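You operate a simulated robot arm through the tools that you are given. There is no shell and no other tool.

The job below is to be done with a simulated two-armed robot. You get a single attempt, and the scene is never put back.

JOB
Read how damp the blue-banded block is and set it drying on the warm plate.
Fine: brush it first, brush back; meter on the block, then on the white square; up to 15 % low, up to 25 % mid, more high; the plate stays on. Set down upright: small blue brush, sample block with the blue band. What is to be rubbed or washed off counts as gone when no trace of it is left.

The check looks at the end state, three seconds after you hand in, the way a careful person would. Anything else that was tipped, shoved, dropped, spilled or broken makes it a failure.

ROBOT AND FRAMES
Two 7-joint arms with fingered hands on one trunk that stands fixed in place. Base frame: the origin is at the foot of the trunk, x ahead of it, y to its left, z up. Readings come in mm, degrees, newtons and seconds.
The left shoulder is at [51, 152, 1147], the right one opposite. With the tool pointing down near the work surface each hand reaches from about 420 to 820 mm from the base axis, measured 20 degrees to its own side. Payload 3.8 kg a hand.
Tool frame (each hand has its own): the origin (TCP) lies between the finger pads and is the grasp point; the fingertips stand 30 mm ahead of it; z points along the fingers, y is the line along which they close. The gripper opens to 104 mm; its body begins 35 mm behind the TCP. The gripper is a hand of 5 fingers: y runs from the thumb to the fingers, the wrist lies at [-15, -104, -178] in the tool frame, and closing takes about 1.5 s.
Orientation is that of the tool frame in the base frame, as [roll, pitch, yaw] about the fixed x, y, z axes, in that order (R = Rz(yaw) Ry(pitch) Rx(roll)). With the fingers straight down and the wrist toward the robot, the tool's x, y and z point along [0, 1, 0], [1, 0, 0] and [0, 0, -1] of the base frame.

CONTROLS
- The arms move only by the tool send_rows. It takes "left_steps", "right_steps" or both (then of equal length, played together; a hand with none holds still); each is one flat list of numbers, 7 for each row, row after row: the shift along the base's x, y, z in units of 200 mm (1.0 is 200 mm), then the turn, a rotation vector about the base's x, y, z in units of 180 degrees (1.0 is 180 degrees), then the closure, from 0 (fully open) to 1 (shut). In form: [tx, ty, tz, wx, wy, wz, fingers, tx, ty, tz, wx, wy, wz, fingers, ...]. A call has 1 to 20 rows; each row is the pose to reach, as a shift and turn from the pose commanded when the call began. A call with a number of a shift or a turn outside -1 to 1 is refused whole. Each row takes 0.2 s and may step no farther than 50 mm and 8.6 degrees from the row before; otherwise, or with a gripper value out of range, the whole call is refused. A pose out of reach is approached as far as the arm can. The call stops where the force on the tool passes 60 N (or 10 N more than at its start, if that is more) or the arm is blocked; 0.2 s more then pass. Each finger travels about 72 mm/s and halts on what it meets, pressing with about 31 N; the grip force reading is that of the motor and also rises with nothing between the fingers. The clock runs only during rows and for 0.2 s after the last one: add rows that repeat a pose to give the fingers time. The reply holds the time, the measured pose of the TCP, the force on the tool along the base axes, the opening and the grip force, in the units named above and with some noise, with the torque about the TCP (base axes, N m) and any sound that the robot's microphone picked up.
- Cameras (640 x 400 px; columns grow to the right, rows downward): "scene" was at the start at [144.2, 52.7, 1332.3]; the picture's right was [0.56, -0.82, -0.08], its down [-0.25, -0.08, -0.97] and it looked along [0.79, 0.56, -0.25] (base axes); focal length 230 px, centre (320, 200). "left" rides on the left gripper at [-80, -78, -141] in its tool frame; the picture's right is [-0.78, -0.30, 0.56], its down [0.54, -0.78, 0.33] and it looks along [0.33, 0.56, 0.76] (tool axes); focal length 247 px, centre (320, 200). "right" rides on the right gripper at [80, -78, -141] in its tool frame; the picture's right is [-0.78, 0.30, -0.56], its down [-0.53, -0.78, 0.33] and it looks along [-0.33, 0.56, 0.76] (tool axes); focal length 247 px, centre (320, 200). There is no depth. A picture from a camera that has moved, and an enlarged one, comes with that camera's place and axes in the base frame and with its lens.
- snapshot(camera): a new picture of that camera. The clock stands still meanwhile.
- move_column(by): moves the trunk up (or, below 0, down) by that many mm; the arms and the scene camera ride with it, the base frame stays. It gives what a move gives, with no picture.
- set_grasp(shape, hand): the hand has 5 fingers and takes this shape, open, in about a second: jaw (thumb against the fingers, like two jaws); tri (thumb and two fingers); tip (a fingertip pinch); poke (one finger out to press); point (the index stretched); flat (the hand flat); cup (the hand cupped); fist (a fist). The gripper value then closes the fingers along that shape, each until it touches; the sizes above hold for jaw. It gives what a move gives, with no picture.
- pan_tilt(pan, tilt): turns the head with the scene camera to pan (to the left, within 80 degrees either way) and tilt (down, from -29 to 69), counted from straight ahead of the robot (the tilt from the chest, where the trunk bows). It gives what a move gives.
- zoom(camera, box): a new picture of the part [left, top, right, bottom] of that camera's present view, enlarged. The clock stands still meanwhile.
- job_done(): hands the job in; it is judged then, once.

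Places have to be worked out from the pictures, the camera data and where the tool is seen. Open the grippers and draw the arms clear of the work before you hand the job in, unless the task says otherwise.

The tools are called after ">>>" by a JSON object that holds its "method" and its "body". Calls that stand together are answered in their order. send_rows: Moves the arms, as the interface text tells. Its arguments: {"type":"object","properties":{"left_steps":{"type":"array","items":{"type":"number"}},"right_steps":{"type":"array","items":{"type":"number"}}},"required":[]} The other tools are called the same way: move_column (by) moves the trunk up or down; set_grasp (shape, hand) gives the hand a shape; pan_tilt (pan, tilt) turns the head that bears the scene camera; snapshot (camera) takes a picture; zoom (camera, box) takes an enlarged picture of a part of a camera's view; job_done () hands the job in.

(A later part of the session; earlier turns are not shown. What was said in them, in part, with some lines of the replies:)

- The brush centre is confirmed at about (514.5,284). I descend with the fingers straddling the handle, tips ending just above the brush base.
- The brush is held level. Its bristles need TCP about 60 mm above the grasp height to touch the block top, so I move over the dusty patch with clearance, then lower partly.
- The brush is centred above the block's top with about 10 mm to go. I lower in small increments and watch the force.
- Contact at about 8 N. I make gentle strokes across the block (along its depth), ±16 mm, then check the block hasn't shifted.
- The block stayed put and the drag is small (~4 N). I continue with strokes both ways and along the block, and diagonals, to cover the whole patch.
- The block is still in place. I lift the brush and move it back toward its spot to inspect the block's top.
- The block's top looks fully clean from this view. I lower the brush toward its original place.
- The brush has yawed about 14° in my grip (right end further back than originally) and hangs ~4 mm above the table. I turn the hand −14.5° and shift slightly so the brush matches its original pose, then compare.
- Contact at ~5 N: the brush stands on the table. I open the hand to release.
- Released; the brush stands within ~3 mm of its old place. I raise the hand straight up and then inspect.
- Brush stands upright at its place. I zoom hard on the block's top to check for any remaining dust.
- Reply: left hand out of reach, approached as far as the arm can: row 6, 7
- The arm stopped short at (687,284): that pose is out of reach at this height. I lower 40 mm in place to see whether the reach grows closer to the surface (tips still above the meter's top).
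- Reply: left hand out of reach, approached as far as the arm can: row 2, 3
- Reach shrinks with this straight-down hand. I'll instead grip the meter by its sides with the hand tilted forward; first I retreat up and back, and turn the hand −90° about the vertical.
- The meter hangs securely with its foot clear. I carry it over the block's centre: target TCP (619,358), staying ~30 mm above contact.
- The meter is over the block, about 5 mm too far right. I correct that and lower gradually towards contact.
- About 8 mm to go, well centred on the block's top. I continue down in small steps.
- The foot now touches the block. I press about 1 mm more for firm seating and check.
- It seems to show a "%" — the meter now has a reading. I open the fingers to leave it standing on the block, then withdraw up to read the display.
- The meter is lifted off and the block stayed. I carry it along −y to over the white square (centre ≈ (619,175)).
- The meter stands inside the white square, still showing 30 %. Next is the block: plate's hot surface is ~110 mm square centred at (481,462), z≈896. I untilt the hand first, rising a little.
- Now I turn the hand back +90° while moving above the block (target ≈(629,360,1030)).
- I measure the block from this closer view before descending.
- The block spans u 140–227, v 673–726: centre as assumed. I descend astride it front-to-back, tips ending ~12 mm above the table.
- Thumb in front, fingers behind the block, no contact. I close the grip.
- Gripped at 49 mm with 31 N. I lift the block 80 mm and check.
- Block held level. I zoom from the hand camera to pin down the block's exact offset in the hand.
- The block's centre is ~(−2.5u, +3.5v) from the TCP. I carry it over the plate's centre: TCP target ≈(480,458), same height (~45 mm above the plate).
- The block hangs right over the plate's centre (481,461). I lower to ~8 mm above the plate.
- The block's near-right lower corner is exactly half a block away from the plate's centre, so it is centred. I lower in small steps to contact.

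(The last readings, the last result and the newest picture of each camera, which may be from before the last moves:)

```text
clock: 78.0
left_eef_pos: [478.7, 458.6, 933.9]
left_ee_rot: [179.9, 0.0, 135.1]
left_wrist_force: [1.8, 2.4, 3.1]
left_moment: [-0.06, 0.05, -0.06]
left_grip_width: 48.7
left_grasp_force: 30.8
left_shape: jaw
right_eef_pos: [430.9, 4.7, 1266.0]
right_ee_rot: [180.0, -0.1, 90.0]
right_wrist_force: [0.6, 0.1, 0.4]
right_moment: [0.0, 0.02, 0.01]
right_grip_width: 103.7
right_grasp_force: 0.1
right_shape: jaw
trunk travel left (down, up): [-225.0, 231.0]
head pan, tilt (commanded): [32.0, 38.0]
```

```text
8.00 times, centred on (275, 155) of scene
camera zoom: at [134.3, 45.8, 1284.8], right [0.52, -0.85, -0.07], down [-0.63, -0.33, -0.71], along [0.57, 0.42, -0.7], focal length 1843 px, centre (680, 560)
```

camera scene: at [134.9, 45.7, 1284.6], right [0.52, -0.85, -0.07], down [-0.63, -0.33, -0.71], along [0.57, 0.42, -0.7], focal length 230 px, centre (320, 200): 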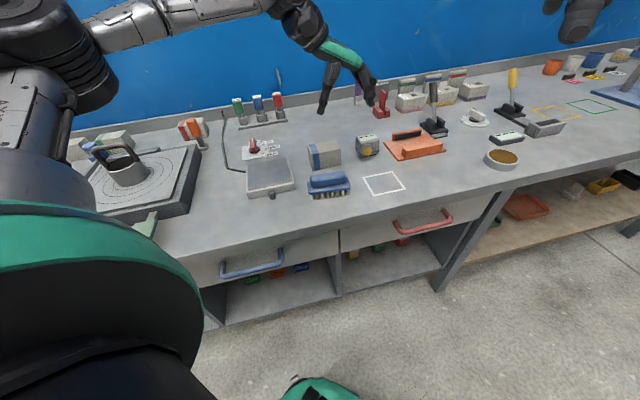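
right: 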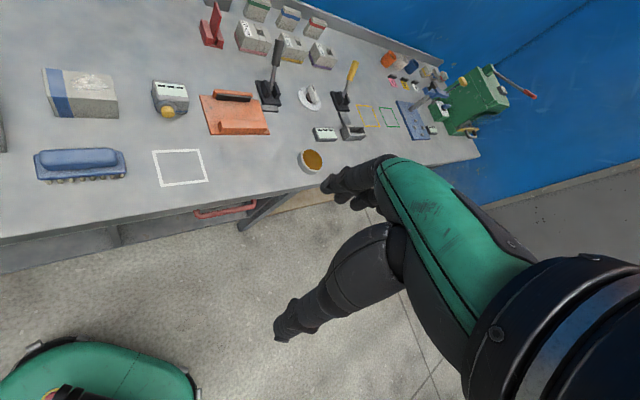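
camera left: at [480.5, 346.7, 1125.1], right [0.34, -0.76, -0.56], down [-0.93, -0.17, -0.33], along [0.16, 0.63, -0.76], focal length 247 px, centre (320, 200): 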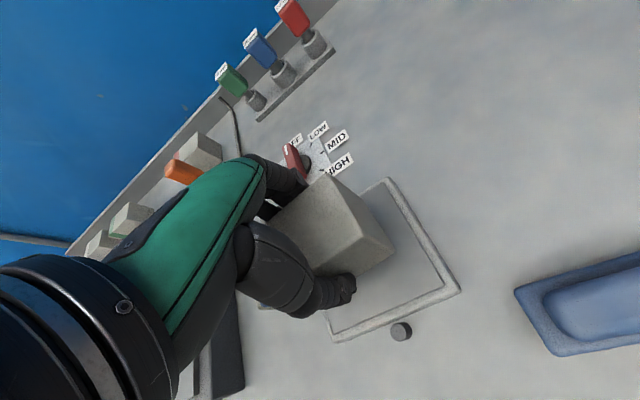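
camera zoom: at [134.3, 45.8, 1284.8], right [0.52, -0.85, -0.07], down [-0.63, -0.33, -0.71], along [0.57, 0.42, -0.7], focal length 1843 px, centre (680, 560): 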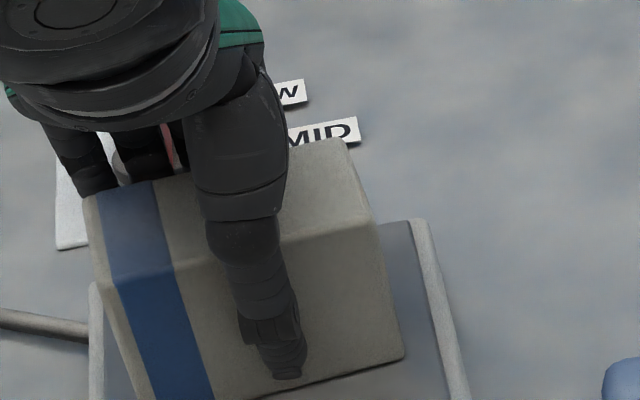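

Contact (about 7 N change). I open the fingers to leave the block on the plate.

>>> {"method": "send_rows", "body": {"left_steps": [0, 0, 0, 0, 0, 0, 0.5, 0, 0, 0, 0, 0, 0, 0.45, 0, 0, 0, 0, 0, 0, 0.35, 0, 0, 0, 0, 0, 0, 0.25, 0, 0, 0, 0, 0, 0, 0.2, 0, 0, 0, 0, 0, 0, 0.15, 0, 0, 0, 0, 0, 0, 0.15]}}

>>> {"method": "zoom", "body": {"camera": "scene", "box": [235, 110, 315, 200]}}

```text
clock: 79.5
left_eef_pos: [478.0, 459.4, 933.9]
left_ee_rot: [-180.0, 0.0, 135.2]
left_wrist_force: [0.2, -1.0, 0.1]
left_moment: [-0.02, 0.01, 0.03]
left_grip_width: 88.3
left_grasp_force: 0.0
left_shape: jaw
right_eef_pos: [431.1, 4.8, 1266.1]
right_ee_rot: [179.9, 0.0, 90.0]
right_wrist_force: [0.5, 0.0, 0.0]
right_moment: [-0.03, 0.0, 0.0]
right_grip_width: 103.5
right_grasp_force: 0.1
right_shape: jaw
trunk travel left (down, up): [-225.0, 231.0]
head pan, tilt (commanded): [32.0, 38.0]
```

```text
4.44 times, centred on (275, 155) of scene
camera zoom: at [134.5, 45.8, 1284.7], right [0.52, -0.85, -0.07], down [-0.63, -0.33, -0.71], along [0.57, 0.42, -0.7], focal length 1024 px, centre (520, 400)
```

zoom: 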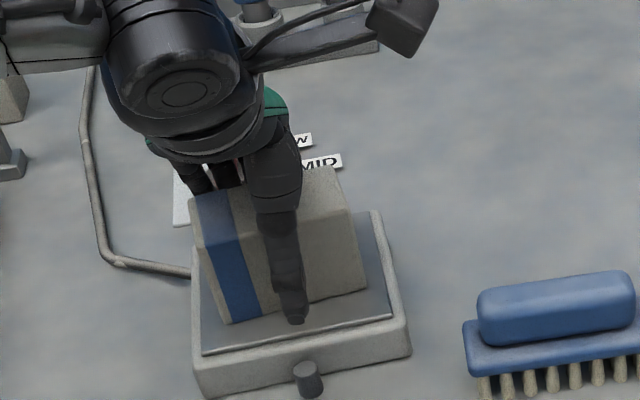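

Released. I raise the hand straight up well clear and look at the plate and dial.

>>> {"method": "send_rows", "body": {"left_steps": [0, 0, 0.05, 0, 0, 0, 0.15, 0, 0, 0.15, 0, 0, 0, 0.15, 0, 0, 0.28, 0, 0, 0, 0.15, 0, 0, 0.42, 0, 0, 0, 0.15, 0, 0, 0.58, 0, 0, 0, 0.1, 0, 0, 0.74, 0, 0, 0, 0, 0, 0, 0.85, 0, 0, 0, 0, 0, 0, 0.85, 0, 0, 0, 0]}}

>>> {"method": "zoom", "body": {"camera": "scene", "box": [225, 110, 335, 210]}}

>>> {"method": "snapshot", "body": {"camera": "left"}}

>>> {"method": "zoom", "body": {"camera": "scene", "box": [235, 130, 290, 170]}}

```text
clock: 81.3
left_eef_pos: [478.7, 459.5, 1102.3]
left_ee_rot: [-180.0, 0.0, 135.1]
left_wrist_force: [-0.5, -0.9, -0.8]
left_moment: [-0.02, 0.02, 0.0]
left_grip_width: 103.4
left_grasp_force: 0.1
left_shape: jaw
right_eef_pos: [431.2, 4.9, 1265.3]
right_ee_rot: [-179.9, 0.0, 89.9]
right_wrist_force: [0.0, -0.2, -0.7]
right_moment: [0.02, -0.03, 0.0]
right_grip_width: 103.7
right_grasp_force: 0.0
right_shape: jaw
trunk travel left (down, up): [-225.0, 231.0]
head pan, tilt (commanded): [32.0, 38.0]
```

```text
4.00 times, centred on (280, 160) of scene
camera zoom: at [134.6, 45.9, 1284.6], right [0.52, -0.85, -0.07], down [-0.63, -0.33, -0.71], along [0.57, 0.42, -0.7], focal length 922 px, centre (480, 360)
```

zoom: 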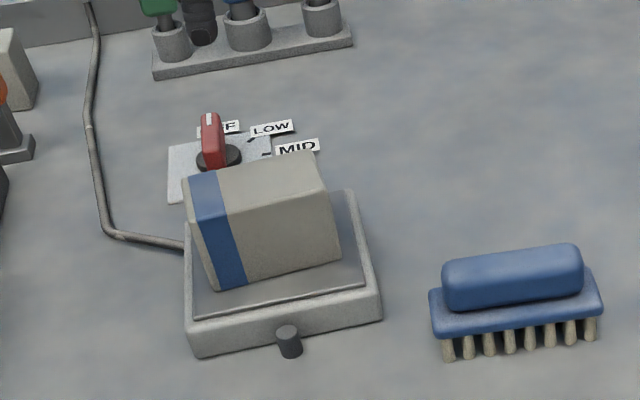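

```text
taken
camera left: at [480.3, 346.7, 1244.8], right [0.34, -0.76, -0.56], down [-0.93, -0.17, -0.33], along [0.16, 0.63, -0.76], focal length 247 px, centre (320, 200)
```

left: 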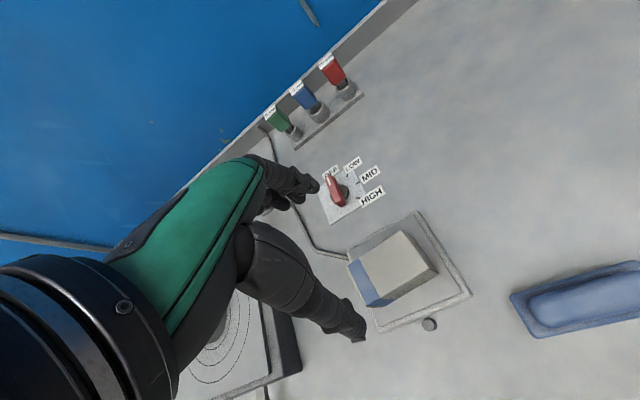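

```text
10.00 times, centred on (262, 150) of scene
camera zoom: at [134.6, 45.9, 1284.6], right [0.52, -0.85, -0.07], down [-0.63, -0.33, -0.71], along [0.57, 0.42, -0.7], focal length 2304 px, centre (895, 700)
```

zoom: 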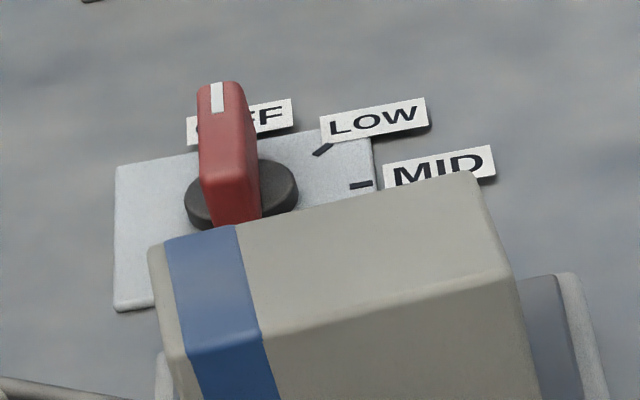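

The block stands on the hot plate. Now the dial: I zoom from the hand camera to get its geometry and its four positions.

>>> {"method": "zoom", "body": {"camera": "left", "box": [300, 145, 400, 225]}}

>>> {"method": "zoom", "body": {"camera": "left", "box": [315, 155, 385, 215]}}

```text
5.00 times, centred on (350, 185) of left
camera zoom: at [480.3, 346.7, 1244.8], right [0.34, -0.76, -0.56], down [-0.93, -0.17, -0.33], along [0.16, 0.63, -0.76], focal length 1235 px, centre (170, 275)
```

zoom: 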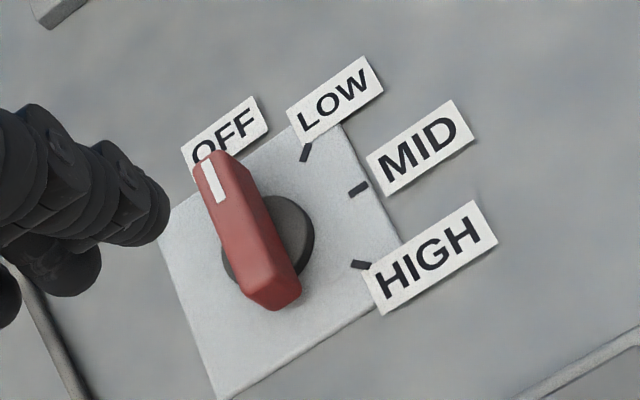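

```text
6.67 times, centred on (350, 185) of left
camera zoom: at [480.3, 346.7, 1244.8], right [0.34, -0.76, -0.56], down [-0.93, -0.17, -0.33], along [0.16, 0.63, -0.76], focal length 1646 px, centre (120, 300)
```

zoom: 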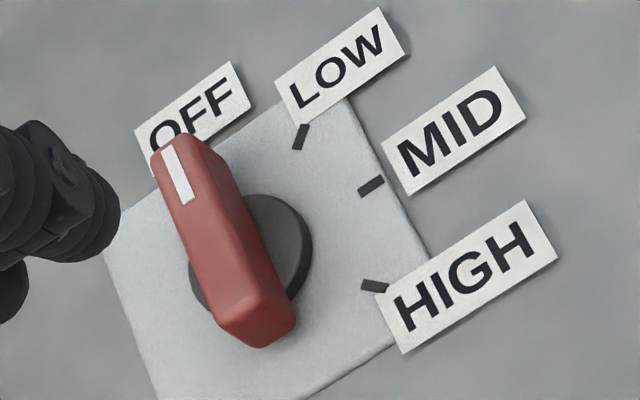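

The dial's bar points to OFF (straight back, +45°), with LOW at 0°, MID at −45°, HIGH at −90° in base angle; axis near (579.5,615), bar top z≈900. I'll push its tail around with one finger, so I shape the hand to "poke" and look at it.

>>> {"method": "set_grasp", "body": {"hand": "left", "shape": "poke"}}

>>> {"method": "snapshot", "body": {"camera": "left"}}

>>> {"method": "snapshot", "body": {"camera": "scene"}}

```text
clock: 82.2
left_eef_pos: [477.5, 458.9, 1102.5]
left_ee_rot: [-180.0, 0.0, 135.2]
left_wrist_force: [0.7, 1.1, -0.8]
left_moment: [0.01, 0.04, 0.0]
left_grip_width: 0.1
left_grasp_force: 0.2
left_shape: poke
right_eef_pos: [430.2, 3.7, 1263.7]
right_ee_rot: [-179.9, 0.0, 90.1]
right_wrist_force: [0.1, 0.3, 0.7]
right_moment: [-0.01, 0.03, -0.04]
right_grip_width: 103.4
right_grasp_force: 0.1
right_shape: jaw
trunk travel left (down, up): [-225.0, 231.0]
head pan, tilt (commanded): [32.0, 38.0]
```

```text
taken
camera left: at [480.2, 346.6, 1244.6], right [0.34, -0.76, -0.56], down [-0.93, -0.17, -0.33], along [0.16, 0.63, -0.76], focal length 247 px, centre (320, 200)
```

left: 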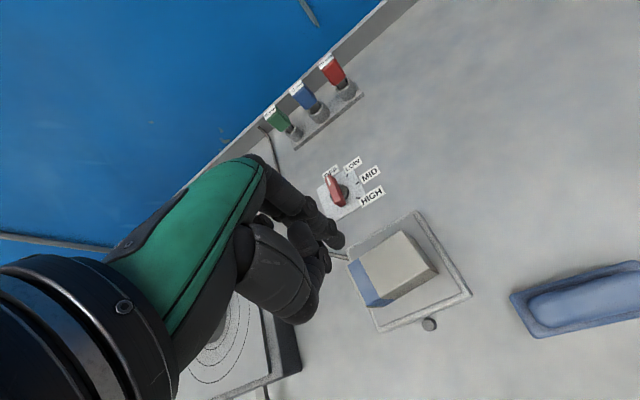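

```text
taken
camera scene: at [134.5, 45.8, 1284.7], right [0.52, -0.85, -0.07], down [-0.63, -0.33, -0.71], along [0.57, 0.42, -0.7], focal length 230 px, centre (320, 200)
```

scene: 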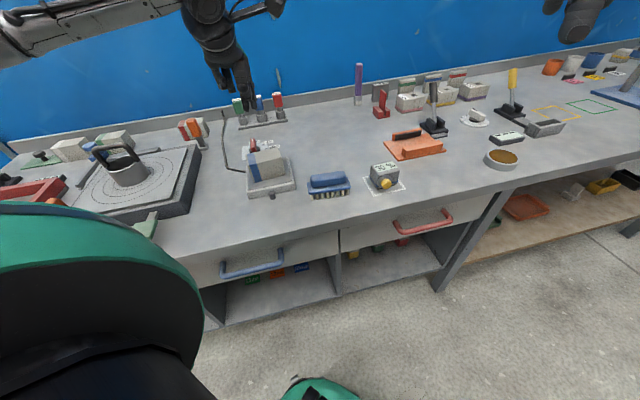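

I zoom on the hand in both views to find where the poke fingertip sits.

>>> {"method": "zoom", "body": {"camera": "left", "box": [230, 150, 370, 340]}}

>>> {"method": "zoom", "body": {"camera": "scene", "box": [180, 10, 290, 120]}}

```text
2.11 times, centred on (300, 245) of left
camera zoom: at [480.2, 346.6, 1244.6], right [0.34, -0.76, -0.56], down [-0.93, -0.17, -0.33], along [0.16, 0.63, -0.76], focal length 520 px, centre (362, 105)
```

zoom: 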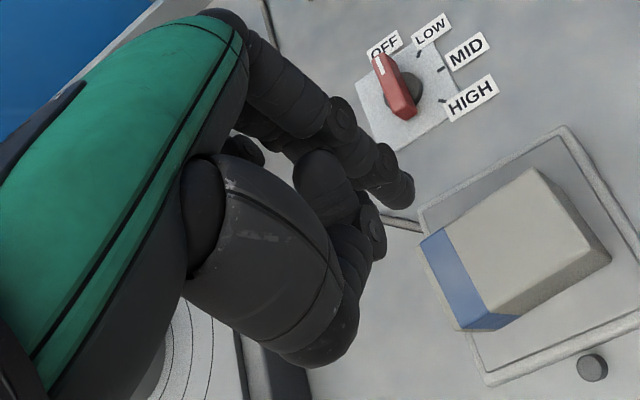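

```text
3.64 times, centred on (235, 65) of scene
camera zoom: at [134.5, 45.8, 1284.7], right [0.52, -0.85, -0.07], down [-0.63, -0.33, -0.71], along [0.57, 0.42, -0.7], focal length 838 px, centre (629, 691)
```

zoom: 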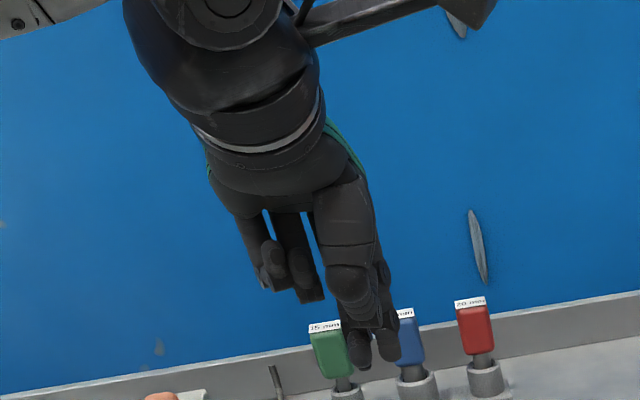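

Two tips show at the bottom; I zoom further to tell which finger leads.

>>> {"method": "zoom", "body": {"camera": "scene", "box": [215, 60, 260, 115]}}

>>> {"method": "zoom", "body": {"camera": "left", "box": [280, 180, 350, 330]}}

```text
7.27 times, centred on (238, 88) of scene
camera zoom: at [134.5, 45.8, 1284.7], right [0.52, -0.85, -0.07], down [-0.63, -0.33, -0.71], along [0.57, 0.42, -0.7], focal length 1676 px, centre (920, 1018)
```

zoom: 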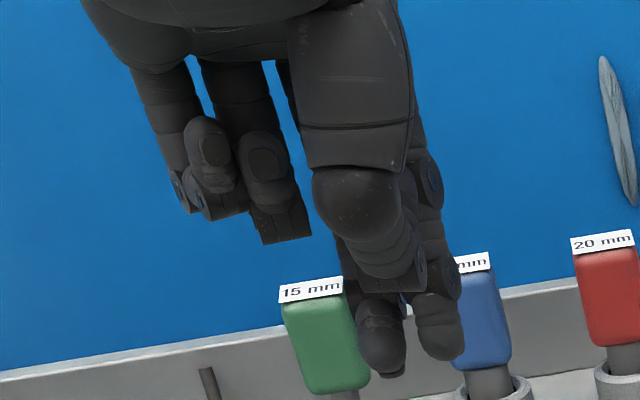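

```text
2.67 times, centred on (315, 255) of left
camera zoom: at [480.2, 346.6, 1244.6], right [0.34, -0.76, -0.56], down [-0.93, -0.17, -0.33], along [0.16, 0.63, -0.76], focal length 659 px, centre (333, 53)
```

zoom: 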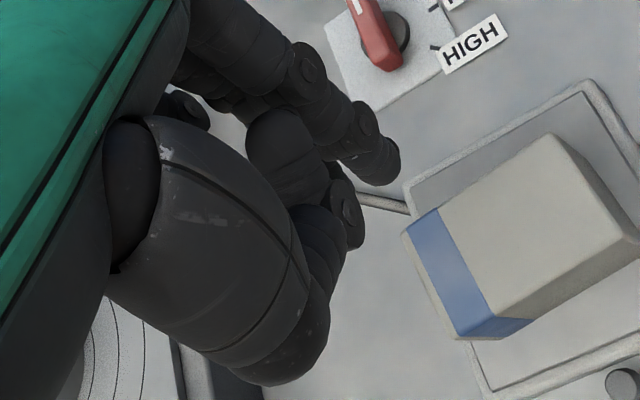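

The poke finger barely leads the others. I try the "point" shape (index stretched) and look again.

>>> {"method": "set_grasp", "body": {"hand": "left", "shape": "point"}}

>>> {"method": "zoom", "body": {"camera": "scene", "box": [190, 20, 300, 130]}}

>>> {"method": "zoom", "body": {"camera": "left", "box": [230, 130, 410, 340]}}

```text
clock: 83.2
left_eef_pos: [477.6, 458.9, 1101.2]
left_ee_rot: [-180.0, 0.0, 135.1]
left_wrist_force: [0.2, -0.7, 0.0]
left_moment: [0.0, -0.01, 0.0]
left_grip_width: 0.0
left_grasp_force: 0.0
left_shape: point
right_eef_pos: [430.3, 4.5, 1265.2]
right_ee_rot: [180.0, -0.1, 89.9]
right_wrist_force: [0.8, 0.0, 0.7]
right_moment: [0.02, 0.03, 0.0]
right_grip_width: 103.6
right_grasp_force: 0.0
right_shape: jaw
trunk travel left (down, up): [-225.0, 231.0]
head pan, tilt (commanded): [32.0, 38.0]
```

```text
3.64 times, centred on (245, 75) of scene
camera zoom: at [134.5, 45.8, 1284.7], right [0.52, -0.85, -0.07], down [-0.63, -0.33, -0.71], along [0.57, 0.42, -0.7], focal length 838 px, centre (593, 654)
```

zoom: 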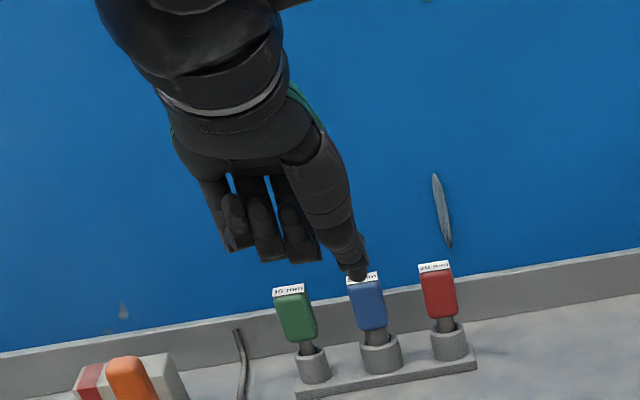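

```text
1.90 times, centred on (320, 235) of left
camera zoom: at [480.2, 346.6, 1244.6], right [0.34, -0.76, -0.56], down [-0.93, -0.17, -0.33], along [0.16, 0.63, -0.76], focal length 470 px, centre (320, 133)
```

zoom: 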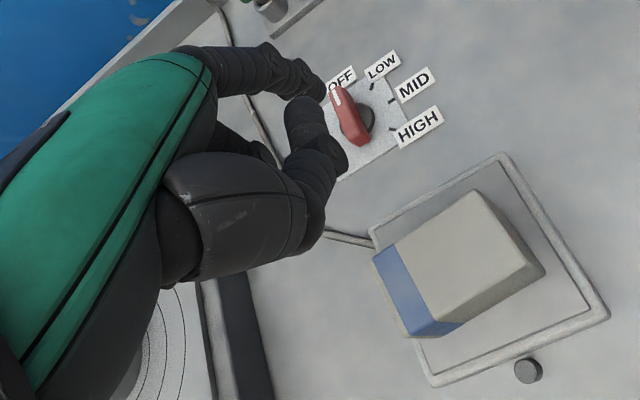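

In "point" the index stretches forward and down (~79 mm ahead and 42 mm below the TCP), which suits reaching the dial. I move the hand above and in front of the dial with yaw 120°, keeping high, to verify the fingertip's place.

>>> {"method": "send_rows", "body": {"left_steps": [0.03, 0.09, 0, 0, 0, -0.0167, 0, 0.067, 0.18, 0, 0, 0, -0.0333, 0, 0.1, 0.27, 0, 0, 0, -0.05, 0, 0.134, 0.36, -0.05, 0, 0, -0.0667, 0, 0.1675, 0.4515, -0.1, 0, 0, -0.0833, 0, 0.1675, 0.4515, -0.1, 0, 0, -0.0833, 0]}}

>>> {"method": "snapshot", "body": {"camera": "left"}}

>>> {"method": "zoom", "body": {"camera": "scene", "box": [210, 60, 330, 200]}}

```text
clock: 84.5
left_eef_pos: [512.0, 549.8, 1085.1]
left_ee_rot: [-179.9, 0.0, 120.1]
left_wrist_force: [0.4, -0.2, 0.5]
left_moment: [-0.02, -0.03, 0.0]
left_grip_width: 0.0
left_grasp_force: 0.2
left_shape: point
right_eef_pos: [429.6, 3.7, 1264.7]
right_ee_rot: [179.9, 0.0, 90.0]
right_wrist_force: [-0.4, -0.4, -0.4]
right_moment: [-0.03, 0.01, -0.02]
right_grip_width: 103.8
right_grasp_force: 0.0
right_shape: jaw
trunk travel left (down, up): [-225.0, 231.0]
head pan, tilt (commanded): [32.0, 38.0]
```

```text
taken
camera left: at [485.7, 440.0, 1226.1], right [0.13, -0.82, -0.56], down [-0.94, 0.07, -0.33], along [0.31, 0.57, -0.76], focal length 247 px, centre (320, 200)
```

left: 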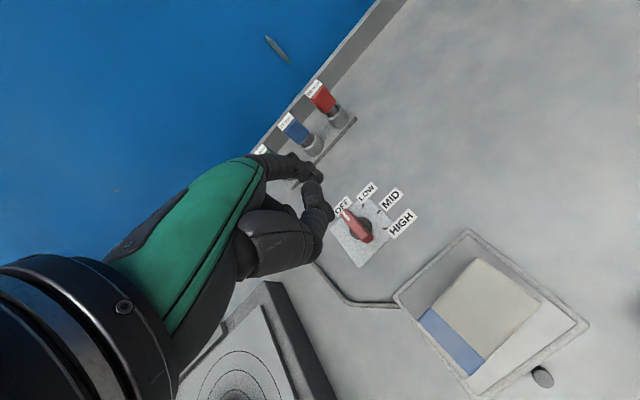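

```text
2.86 times, centred on (270, 130) of scene
camera zoom: at [134.3, 45.5, 1284.7], right [0.52, -0.85, -0.07], down [-0.63, -0.33, -0.71], along [0.57, 0.42, -0.7], focal length 658 px, centre (463, 400)
```

zoom: 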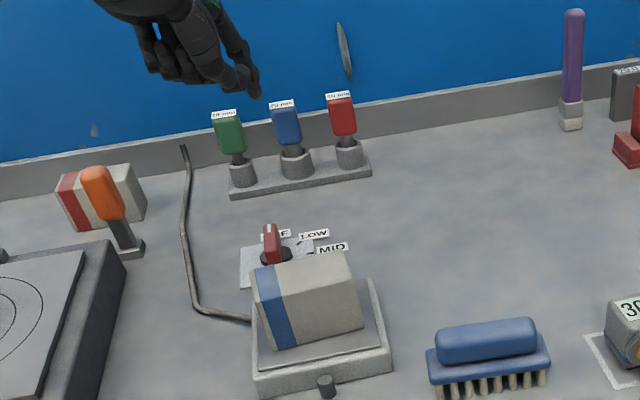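

Now the index tip is visible in both views. I zoom on each to triangulate it.

>>> {"method": "zoom", "body": {"camera": "scene", "box": [225, 55, 275, 105]}}

>>> {"method": "zoom", "body": {"camera": "left", "box": [270, 130, 430, 280]}}

```text
8.00 times, centred on (250, 80) of scene
camera zoom: at [134.3, 45.5, 1284.7], right [0.52, -0.85, -0.07], down [-0.63, -0.33, -0.71], along [0.57, 0.42, -0.7], focal length 1843 px, centre (880, 1160)
```

zoom: 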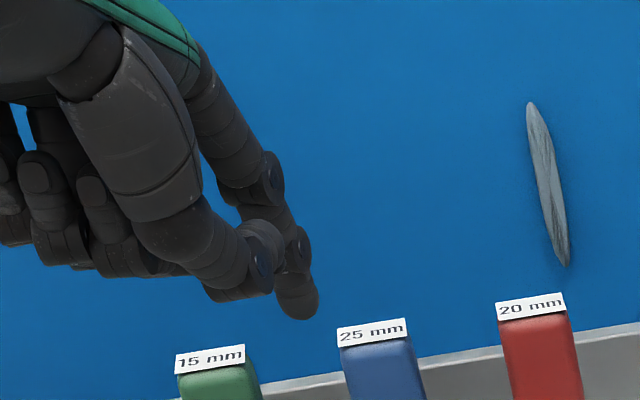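

```text
2.67 times, centred on (350, 205) of left
camera zoom: at [485.7, 440.0, 1226.1], right [0.13, -0.82, -0.56], down [-0.94, 0.07, -0.33], along [0.31, 0.57, -0.76], focal length 659 px, centre (240, 187)
```

zoom: 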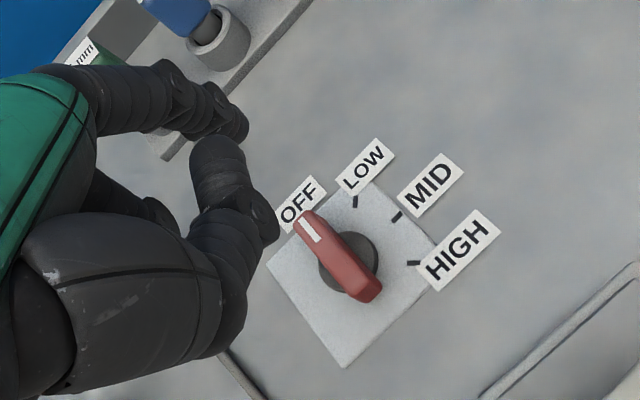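

The index tip sits about 61 mm ahead and 21 mm below the TCP. From the tick marks the dial axis is at (578,617). I bring the tip near the right side of the bar's tail, still above it, and recheck.

>>> {"method": "send_rows", "body": {"left_steps": [0.005, 0.02, -0.14, 0, 0, 0, 0, 0.01, 0.042, -0.28, 0, 0, 0, 0, 0.015, 0.063, -0.42, 0, 0, 0, 0, 0.02, 0.084, -0.56, 0, 0, 0, 0, 0.027, 0.104, -0.7, 0, 0, 0, 0, 0.027, 0.104, -0.7, 0, 0, 0, 0]}}

>>> {"method": "snapshot", "body": {"camera": "left"}}

>>> {"method": "zoom", "body": {"camera": "scene", "box": [220, 90, 310, 180]}}

```text
clock: 86.0
left_eef_pos: [517.3, 570.1, 945.8]
left_ee_rot: [179.9, -0.1, 120.2]
left_wrist_force: [0.2, -0.7, -0.4]
left_moment: [0.01, -0.01, 0.01]
left_grip_width: 0.0
left_grasp_force: 0.0
left_shape: point
right_eef_pos: [431.4, 5.3, 1266.0]
right_ee_rot: [-180.0, 0.0, 90.0]
right_wrist_force: [-0.1, -0.3, -1.0]
right_moment: [0.0, 0.03, 0.0]
right_grip_width: 103.8
right_grasp_force: 0.0
right_shape: jaw
trunk travel left (down, up): [-225.0, 231.0]
head pan, tilt (commanded): [32.0, 38.0]
```

```text
taken
camera left: at [491.3, 461.0, 1088.0], right [0.13, -0.82, -0.56], down [-0.94, 0.07, -0.33], along [0.31, 0.57, -0.76], focal length 247 px, centre (320, 200)
```

left: 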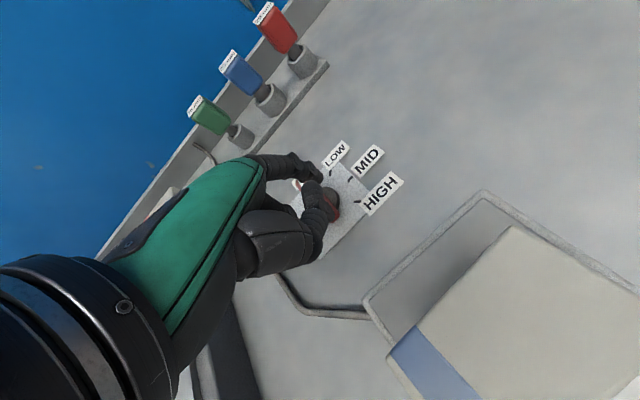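

```text
4.44 times, centred on (265, 135) of scene
camera zoom: at [134.3, 45.6, 1284.7], right [0.52, -0.85, -0.07], down [-0.63, -0.33, -0.71], along [0.57, 0.42, -0.7], focal length 1024 px, centre (564, 489)
```

zoom: 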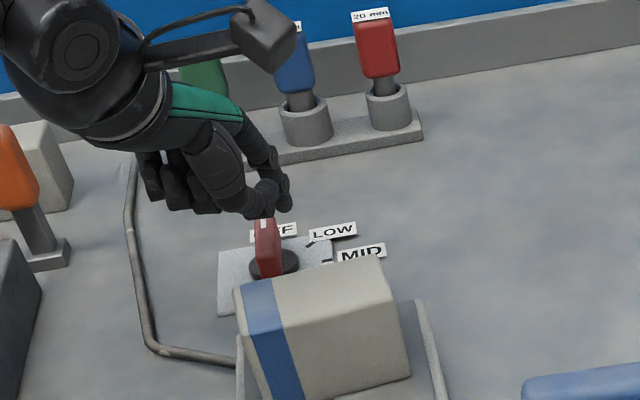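

I zoom on the fingertip and knob in both views.

>>> {"method": "zoom", "body": {"camera": "left", "box": [270, 130, 400, 260]}}

>>> {"method": "zoom", "body": {"camera": "scene", "box": [250, 115, 310, 165]}}

```text
3.08 times, centred on (335, 195) of left
camera zoom: at [491.3, 461.0, 1088.0], right [0.13, -0.82, -0.56], down [-0.94, 0.07, -0.33], along [0.31, 0.57, -0.76], focal length 760 px, centre (274, 215)
```

zoom: 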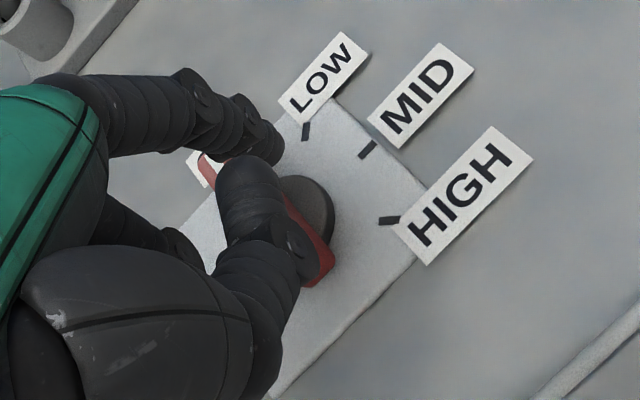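

```text
8.00 times, centred on (280, 140) of scene
camera zoom: at [134.3, 45.6, 1284.7], right [0.52, -0.85, -0.07], down [-0.63, -0.33, -0.71], along [0.57, 0.42, -0.7], focal length 1843 px, centre (640, 680)
```

zoom: 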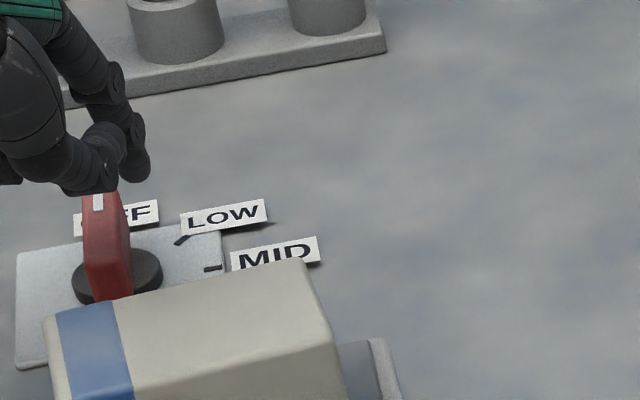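

Tip is at about (−1,−31) mm from the dial axis – right of the tail with ~8 mm to spare. I lower it 46 mm beside the bar.

>>> {"method": "send_rows", "body": {"left_steps": [0.005, 0, -0.08, 0, 0, 0, 0, 0.01, 0, -0.16, 0, 0, 0, 0, 0.01, 0, -0.23, 0, 0, 0, 0, 0.01, 0, -0.23, 0, 0, 0, 0]}}

>>> {"method": "zoom", "body": {"camera": "left", "box": [270, 130, 400, 260]}}

>>> {"method": "zoom", "body": {"camera": "scene", "box": [230, 115, 310, 185]}}

```text
clock: 87.0
left_eef_pos: [520.2, 569.8, 898.4]
left_ee_rot: [-179.9, -0.1, 120.1]
left_wrist_force: [0.7, 1.1, 0.9]
left_moment: [0.02, -0.04, 0.01]
left_grip_width: 0.0
left_grasp_force: 0.0
left_shape: point
right_eef_pos: [430.9, 5.4, 1265.4]
right_ee_rot: [180.0, -0.1, 90.0]
right_wrist_force: [0.1, 0.2, 0.2]
right_moment: [0.02, -0.01, 0.01]
right_grip_width: 103.6
right_grasp_force: 0.0
right_shape: jaw
trunk travel left (down, up): [-225.0, 231.0]
head pan, tilt (commanded): [32.0, 38.0]
```

```text
3.08 times, centred on (335, 195) of left
camera zoom: at [493.6, 460.7, 1040.4], right [0.13, -0.82, -0.56], down [-0.94, 0.07, -0.33], along [0.31, 0.57, -0.76], focal length 760 px, centre (274, 215)
```

zoom: 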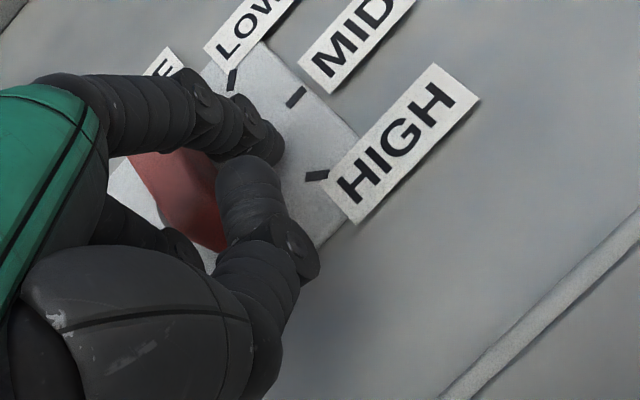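

```text
5.71 times, centred on (270, 150) of scene
camera zoom: at [134.4, 45.8, 1284.7], right [0.52, -0.85, -0.07], down [-0.63, -0.33, -0.71], along [0.57, 0.42, -0.7], focal length 1317 px, centre (606, 486)
```

zoom: 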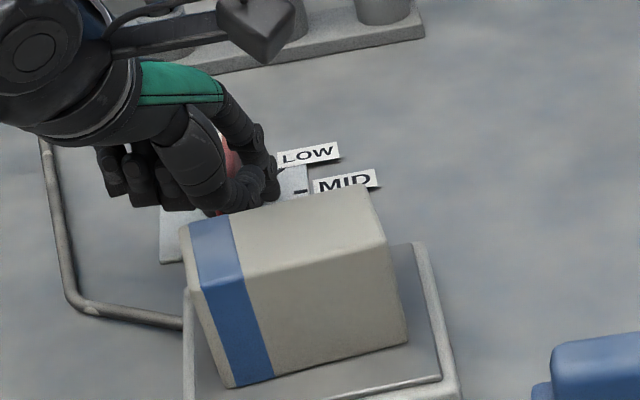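

The index is beside the tail without contact, and the bar lies between index and the curled fingers with room. I push along an arc about the axis, first 45° (OFF→LOW), and check.

>>> {"method": "send_rows", "body": {"left_steps": [-0.013, 0.0175, 0, 0, 0, 0, 0, -0.026, 0.035, 0, 0, 0, 0, 0, -0.041, 0.04, 0, 0, 0, 0, 0, -0.0565, 0.0445, 0, 0, 0, 0, 0, -0.07, 0.053, 0, 0, 0, 0, 0, -0.0835, 0.0615, 0, 0, 0, 0, 0, -0.095, 0.073, 0, 0, 0, 0, 0, -0.105, 0.085, 0, 0, 0, 0, 0]}}

>>> {"method": "zoom", "body": {"camera": "left", "box": [270, 130, 400, 260]}}

>>> {"method": "zoom", "body": {"camera": "scene", "box": [230, 115, 310, 185]}}

```text
clock: 88.8
left_eef_pos: [498.0, 586.1, 897.0]
left_ee_rot: [-179.9, 0.0, 119.9]
left_wrist_force: [1.4, -1.7, -0.7]
left_moment: [-0.01, 0.0, -0.13]
left_grip_width: 0.1
left_grasp_force: 0.0
left_shape: point
right_eef_pos: [430.6, 3.8, 1265.5]
right_ee_rot: [179.9, 0.0, 89.9]
right_wrist_force: [0.0, -0.3, 0.3]
right_moment: [0.05, -0.02, 0.01]
right_grip_width: 103.7
right_grasp_force: 0.1
right_shape: jaw
trunk travel left (down, up): [-225.0, 231.0]
head pan, tilt (commanded): [32.0, 38.0]
```

```text
3.08 times, centred on (335, 195) of left
camera zoom: at [471.5, 477.1, 1039.3], right [0.13, -0.82, -0.56], down [-0.94, 0.08, -0.33], along [0.31, 0.57, -0.76], focal length 760 px, centre (274, 215)
```

zoom: 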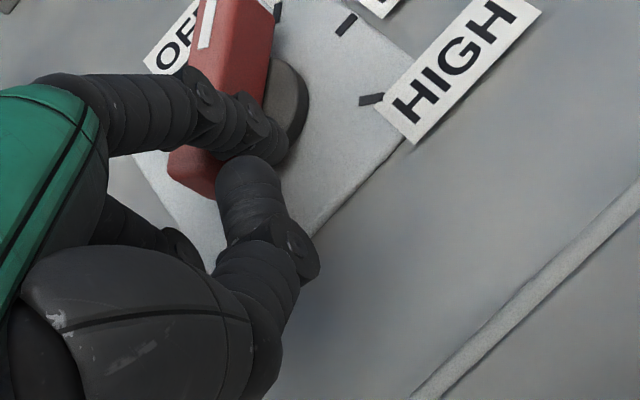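

```text
5.71 times, centred on (270, 150) of scene
camera zoom: at [134.6, 45.5, 1284.7], right [0.52, -0.85, -0.07], down [-0.63, -0.33, -0.71], along [0.57, 0.42, -0.7], focal length 1317 px, centre (606, 486)
```

zoom: 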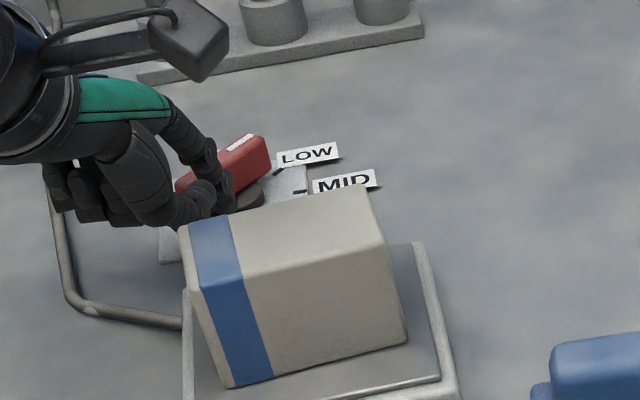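

The bar follows and now points near LOW with only ~2 N. I continue the arc another 45° toward MID and check.

>>> {"method": "send_rows", "body": {"left_steps": [-0.008, 0.014, 0, 0, 0, 0, 0, -0.0145, 0.0285, 0, 0, 0, 0, 0, -0.018, 0.044, 0, 0, 0, 0, 0, -0.0215, 0.0595, 0, 0, 0, 0, 0, -0.021, 0.075, 0, 0, 0, 0, 0, -0.02, 0.091, 0, 0, 0, 0, 0]}}

>>> {"method": "zoom", "body": {"camera": "left", "box": [270, 90, 430, 250]}}

>>> {"method": "zoom", "body": {"camera": "scene", "box": [230, 115, 310, 185]}}

```text
clock: 90.2
left_eef_pos: [493.9, 604.7, 898.0]
left_ee_rot: [-180.0, 0.0, 120.0]
left_wrist_force: [-2.4, -3.8, -0.9]
left_moment: [-0.07, 0.02, -0.22]
left_grip_width: 96.3
left_grasp_force: 0.1
left_shape: point
right_eef_pos: [429.8, 2.8, 1265.3]
right_ee_rot: [179.9, 0.0, 90.0]
right_wrist_force: [1.2, 0.2, -0.2]
right_moment: [-0.02, 0.0, -0.02]
right_grip_width: 103.7
right_grasp_force: 0.0
right_shape: jaw
trunk travel left (down, up): [-225.0, 231.0]
head pan, tilt (commanded): [32.0, 38.0]
```

```text
2.50 times, centred on (350, 170) of left
camera zoom: at [468.1, 496.1, 1040.6], right [0.13, -0.82, -0.56], down [-0.94, 0.07, -0.33], along [0.31, 0.57, -0.76], focal length 617 px, centre (245, 275)
```

zoom: 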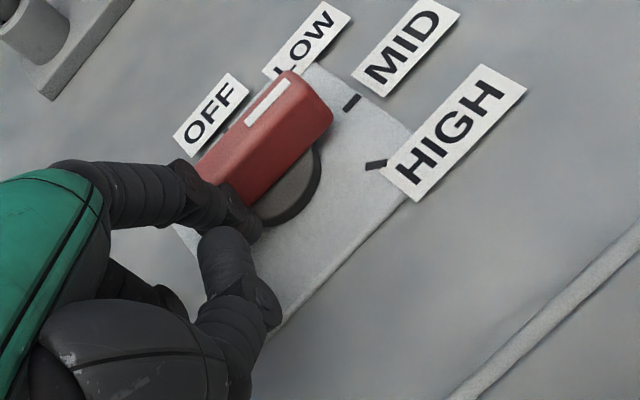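

```text
5.71 times, centred on (270, 150) of scene
camera zoom: at [134.1, 45.0, 1284.7], right [0.52, -0.85, -0.07], down [-0.63, -0.33, -0.71], along [0.57, 0.42, -0.7], focal length 1317 px, centre (606, 486)
```

zoom: 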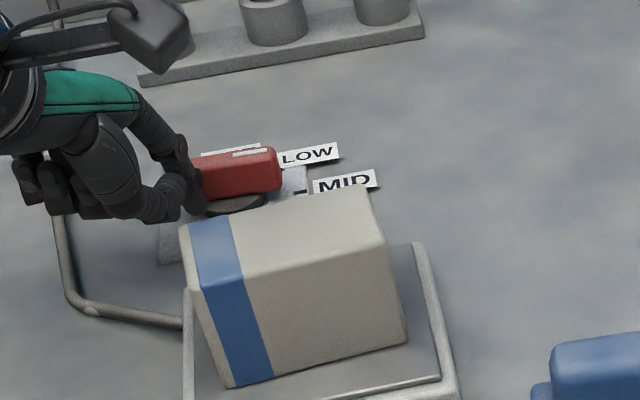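

The pointer is now at about −48°, i.e. at MID. I continue the arc toward HIGH (another 45°).

>>> {"method": "send_rows", "body": {"left_steps": [0.004, 0.015, 0, 0, 0, 0, 0, 0.0095, 0.0305, 0, 0, 0, 0, 0, 0.017, 0.044, 0, 0, 0, 0, 0, 0.0265, 0.0575, 0, 0, 0, 0, 0, 0.038, 0.068, 0, 0, 0, 0, 0]}}

>>> {"method": "zoom", "body": {"camera": "left", "box": [270, 90, 430, 250]}}

>>> {"method": "zoom", "body": {"camera": "scene", "box": [230, 115, 310, 185]}}

```text
clock: 91.3
left_eef_pos: [501.2, 618.9, 897.2]
left_ee_rot: [-179.9, -0.1, 120.2]
left_wrist_force: [-1.3, 0.0, 0.5]
left_moment: [0.02, 0.01, -0.02]
left_grip_width: 96.0
left_grasp_force: 0.0
left_shape: point
right_eef_pos: [429.6, 4.6, 1266.3]
right_ee_rot: [-180.0, 0.1, 90.0]
right_wrist_force: [0.5, 0.6, 0.0]
right_moment: [0.0, 0.03, -0.02]
right_grip_width: 103.7
right_grasp_force: 0.1
right_shape: jaw
trunk travel left (down, up): [-225.0, 231.0]
head pan, tilt (commanded): [32.0, 38.0]
```

```text
2.50 times, centred on (350, 170) of left
camera zoom: at [475.1, 509.9, 1039.9], right [0.13, -0.82, -0.56], down [-0.94, 0.07, -0.33], along [0.31, 0.57, -0.76], focal length 617 px, centre (245, 275)
```

zoom: 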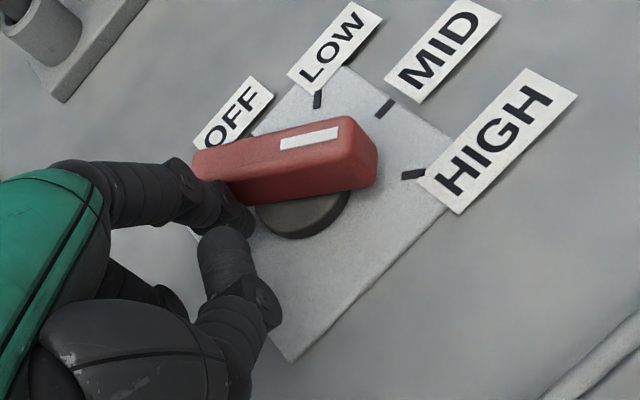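

```text
5.71 times, centred on (270, 150) of scene
camera zoom: at [134.1, 45.7, 1284.7], right [0.52, -0.85, -0.07], down [-0.63, -0.33, -0.71], along [0.57, 0.42, -0.7], focal length 1317 px, centre (606, 486)
```

zoom: 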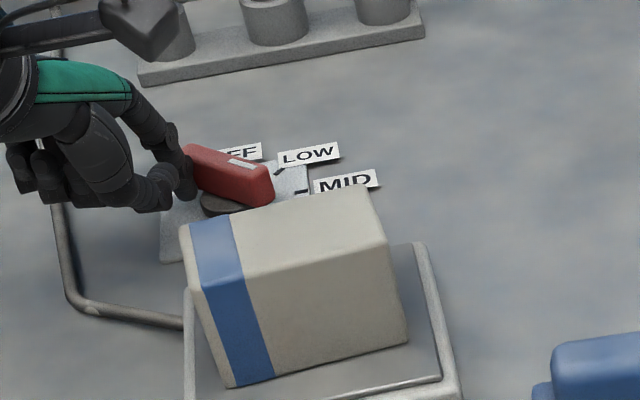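

By the white mark the pointer is now at about −90°, i.e. HIGH, and the push torque has dropped to nothing (it seems to have clicked in). I back the finger off and rise to inspect.

>>> {"method": "send_rows", "body": {"left_steps": [-0.03, -0.01, 0, 0, 0, 0, 0, -0.06, -0.02, 0, 0, 0, 0, 0, -0.06, -0.02, 0.1, 0, 0, 0, 0, -0.06, -0.02, 0.25, 0, 0, 0, 0, -0.06, -0.02, 0.45, 0, 0, 0, 0, -0.06, -0.02, 0.65, 0, 0, 0, 0, -0.06, -0.02, 0.8, 0, 0, 0, 0, -0.06, -0.02, 0.8, 0, 0, 0, 0]}}

>>> {"method": "zoom", "body": {"camera": "left", "box": [300, 140, 430, 260]}}

>>> {"method": "zoom", "body": {"camera": "scene", "box": [230, 115, 310, 185]}}

```text
clock: 93.2
left_eef_pos: [489.2, 614.8, 1059.6]
left_ee_rot: [-180.0, 0.0, 120.1]
left_wrist_force: [0.3, 0.1, -0.5]
left_moment: [0.01, -0.02, -0.03]
left_grip_width: 96.0
left_grasp_force: 0.1
left_shape: point
right_eef_pos: [431.8, 4.9, 1264.9]
right_ee_rot: [-180.0, 0.0, 90.0]
right_wrist_force: [0.1, 0.2, 0.0]
right_moment: [0.02, -0.04, -0.01]
right_grip_width: 103.6
right_grasp_force: 0.0
right_shape: jaw
trunk travel left (down, up): [-225.0, 231.0]
head pan, tilt (commanded): [32.0, 38.0]
```

```text
3.33 times, centred on (365, 200) of left
camera zoom: at [463.0, 505.5, 1201.8], right [0.13, -0.82, -0.56], down [-0.94, 0.07, -0.33], along [0.31, 0.57, -0.76], focal length 823 px, centre (170, 200)
```

zoom: 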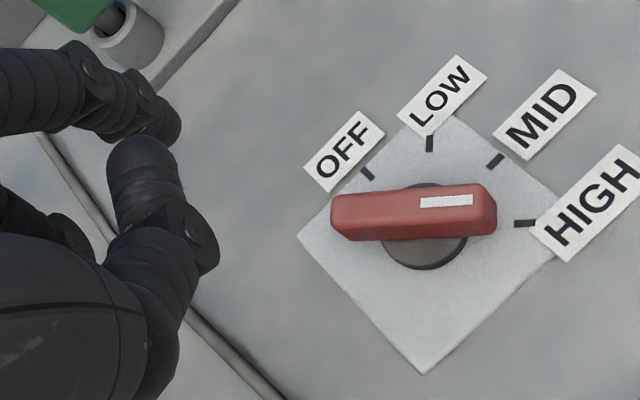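

```text
5.71 times, centred on (270, 150) of scene
camera zoom: at [134.6, 46.0, 1284.6], right [0.52, -0.85, -0.07], down [-0.63, -0.33, -0.71], along [0.57, 0.42, -0.7], focal length 1317 px, centre (606, 486)
```

zoom: 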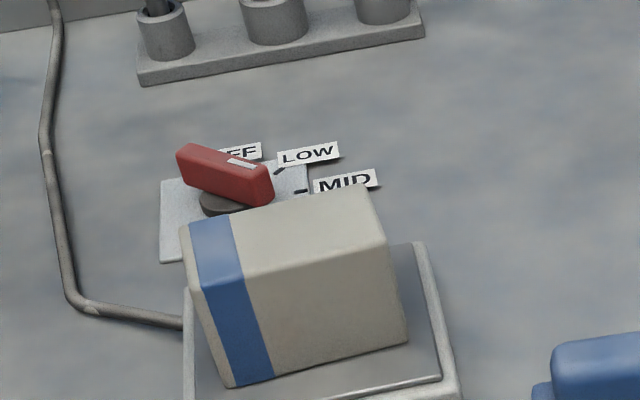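

The pointer aligns with the HIGH tick (−91° measured). I now retract the left arm up and back toward its starting pose.

>>> {"method": "send_rows", "body": {"left_steps": [0, 0, 0.2, 0, 0, 0, 0, -0.1, -0.1, 0.4, 0, 0, -0.02, 0, -0.2, -0.22, 0.55, 0, 0, -0.045, 0, -0.32, -0.36, 0.68, 0, 0, -0.07, 0, -0.44, -0.5, 0.78, 0, 0, -0.095, 0, -0.56, -0.65, 0.86, 0, 0, -0.12, 0, -0.68, -0.8, 0.9, 0, 0, -0.145, 0, -0.8, -0.96, 0.92, 0, 0, -0.1667, 0, -0.8, -0.96, 0.92, 0, 0, -0.1667, 0]}}

>>> {"method": "set_grasp", "body": {"hand": "left", "shape": "jaw"}}

>>> {"method": "snapshot", "body": {"camera": "scene"}}

>>> {"method": "zoom", "body": {"camera": "scene", "box": [225, 110, 425, 210]}}

>>> {"method": "snapshot", "body": {"camera": "left"}}

```text
clock: 95.2
left_eef_pos: [329.0, 421.8, 1242.7]
left_ee_rot: [-179.9, 0.0, 90.0]
left_wrist_force: [0.4, 0.2, -0.1]
left_moment: [0.0, 0.02, 0.0]
left_grip_width: 95.6
left_grasp_force: 0.1
left_shape: point
right_eef_pos: [431.7, 5.8, 1265.0]
right_ee_rot: [-180.0, 0.0, 90.0]
right_wrist_force: [-0.9, -0.2, 0.1]
right_moment: [-0.02, 0.01, 0.01]
right_grip_width: 103.8
right_grasp_force: 0.1
right_shape: jaw
trunk travel left (down, up): [-225.0, 231.0]
head pan, tilt (commanded): [32.0, 38.0]
```

```text
clock: 96.0
left_eef_pos: [328.0, 421.6, 1244.0]
left_ee_rot: [-180.0, -0.1, 90.2]
left_wrist_force: [-0.9, 0.3, -0.6]
left_moment: [-0.01, 0.03, -0.01]
left_grip_width: 103.5
left_grasp_force: 0.1
left_shape: jaw
right_eef_pos: [430.6, 4.1, 1265.4]
right_ee_rot: [-180.0, 0.0, 90.0]
right_wrist_force: [-0.1, -0.6, 0.4]
right_moment: [0.01, 0.01, -0.01]
right_grip_width: 103.5
right_grasp_force: 0.1
right_shape: jaw
trunk travel left (down, up): [-225.0, 231.0]
head pan, tilt (commanded): [32.0, 38.0]
```

```text
taken
camera scene: at [134.4, 45.7, 1284.7], right [0.52, -0.85, -0.07], down [-0.63, -0.33, -0.71], along [0.57, 0.42, -0.7], focal length 230 px, centre (320, 200)
```

scene: 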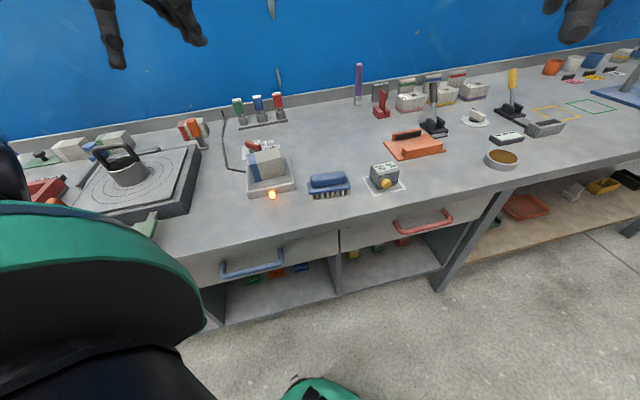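

```text
3.20 times, centred on (325, 160) of scene
camera zoom: at [134.4, 45.7, 1284.7], right [0.52, -0.85, -0.07], down [-0.63, -0.33, -0.71], along [0.57, 0.42, -0.7], focal length 737 px, centre (304, 328)
```

zoom: 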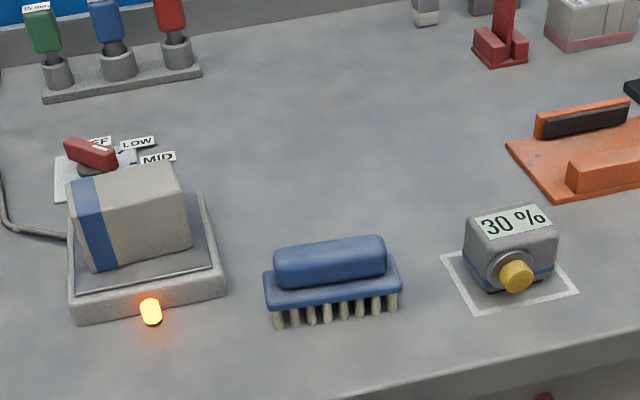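

```text
taken
camera left: at [251.9, 339.9, 1386.1], right [-0.3, -0.78, -0.56], down [-0.78, 0.53, -0.33], along [0.56, 0.33, -0.76], focal length 247 px, centre (320, 200)
```

left: 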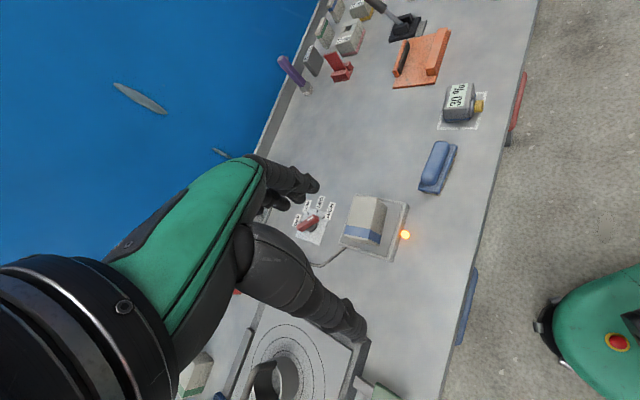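

The plate's lamp now glows, the block stands on the hot plate, brush and meter are in place. A last close check of dial, block top and meter before handing in.

>>> {"method": "zoom", "body": {"camera": "left", "box": [280, 180, 420, 270]}}

>>> {"method": "zoom", "body": {"camera": "scene", "box": [300, 125, 400, 205]}}

>>> {"method": "zoom", "body": {"camera": "scene", "box": [235, 135, 305, 200]}}

```text
4.44 times, centred on (350, 225) of left
camera zoom: at [251.9, 339.9, 1386.1], right [-0.3, -0.78, -0.56], down [-0.78, 0.53, -0.33], along [0.56, 0.33, -0.76], focal length 1098 px, centre (187, 89)
```

zoom: 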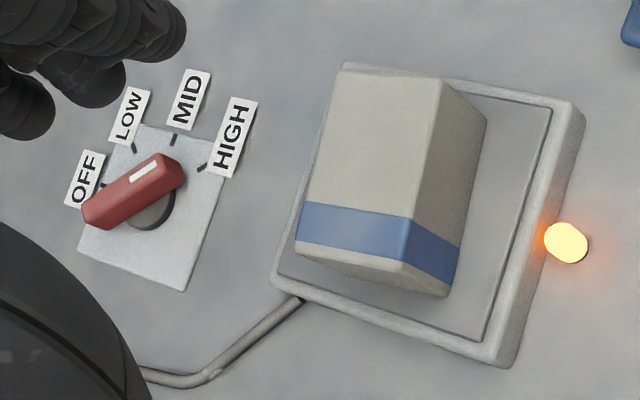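

```text
5.00 times, centred on (350, 165) of scene
camera zoom: at [134.4, 45.7, 1284.7], right [0.52, -0.85, -0.07], down [-0.63, -0.33, -0.71], along [0.57, 0.42, -0.7], focal length 1152 px, centre (170, 375)
```

zoom: 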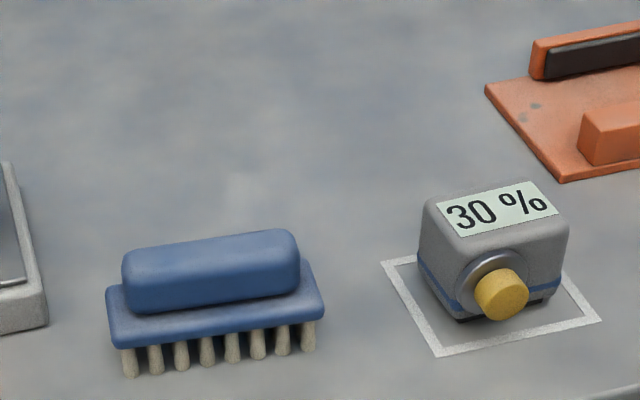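

```text
6.15 times, centred on (270, 168) of scene
camera zoom: at [134.4, 45.7, 1284.7], right [0.52, -0.85, -0.07], down [-0.63, -0.33, -0.71], along [0.57, 0.42, -0.7], focal length 1418 px, centre (628, 400)
```

zoom: 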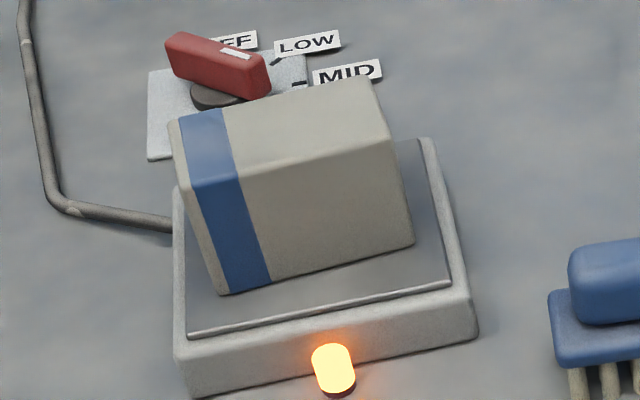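

Everything is in place: the clean block stands on the hot plate, the dial is on HIGH with the lamp lit, the meter is on the white square, the brush is back, and both arms are clear with hands open. I hand in.

>>> {"method": "job_done", "body": {}}

```text
The job is handed in.
```

I read the block at 30 %, which counts as high, so it is now drying on the warm plate with the dial set to HIGH. The result of the check hasn't come back.

- **Brushing:** I brushed the white dust off the block's top until no trace showed in the close-up pictures. The brush is back upright, about 4 mm and 3° off its original spot.
- **Meter:** it gave the reading while standing on the block. It is now on the white square and still shows 30 %.
- **Plate:** the block stands upright near the centre of the hot surface. The dial pointer lines up with the HIGH mark, and the plate's lamp lit up, so it is on.
- **Surroundings:** I saw nothing else tipped, shoved or spilled. Both hands are open and clear of the bench.
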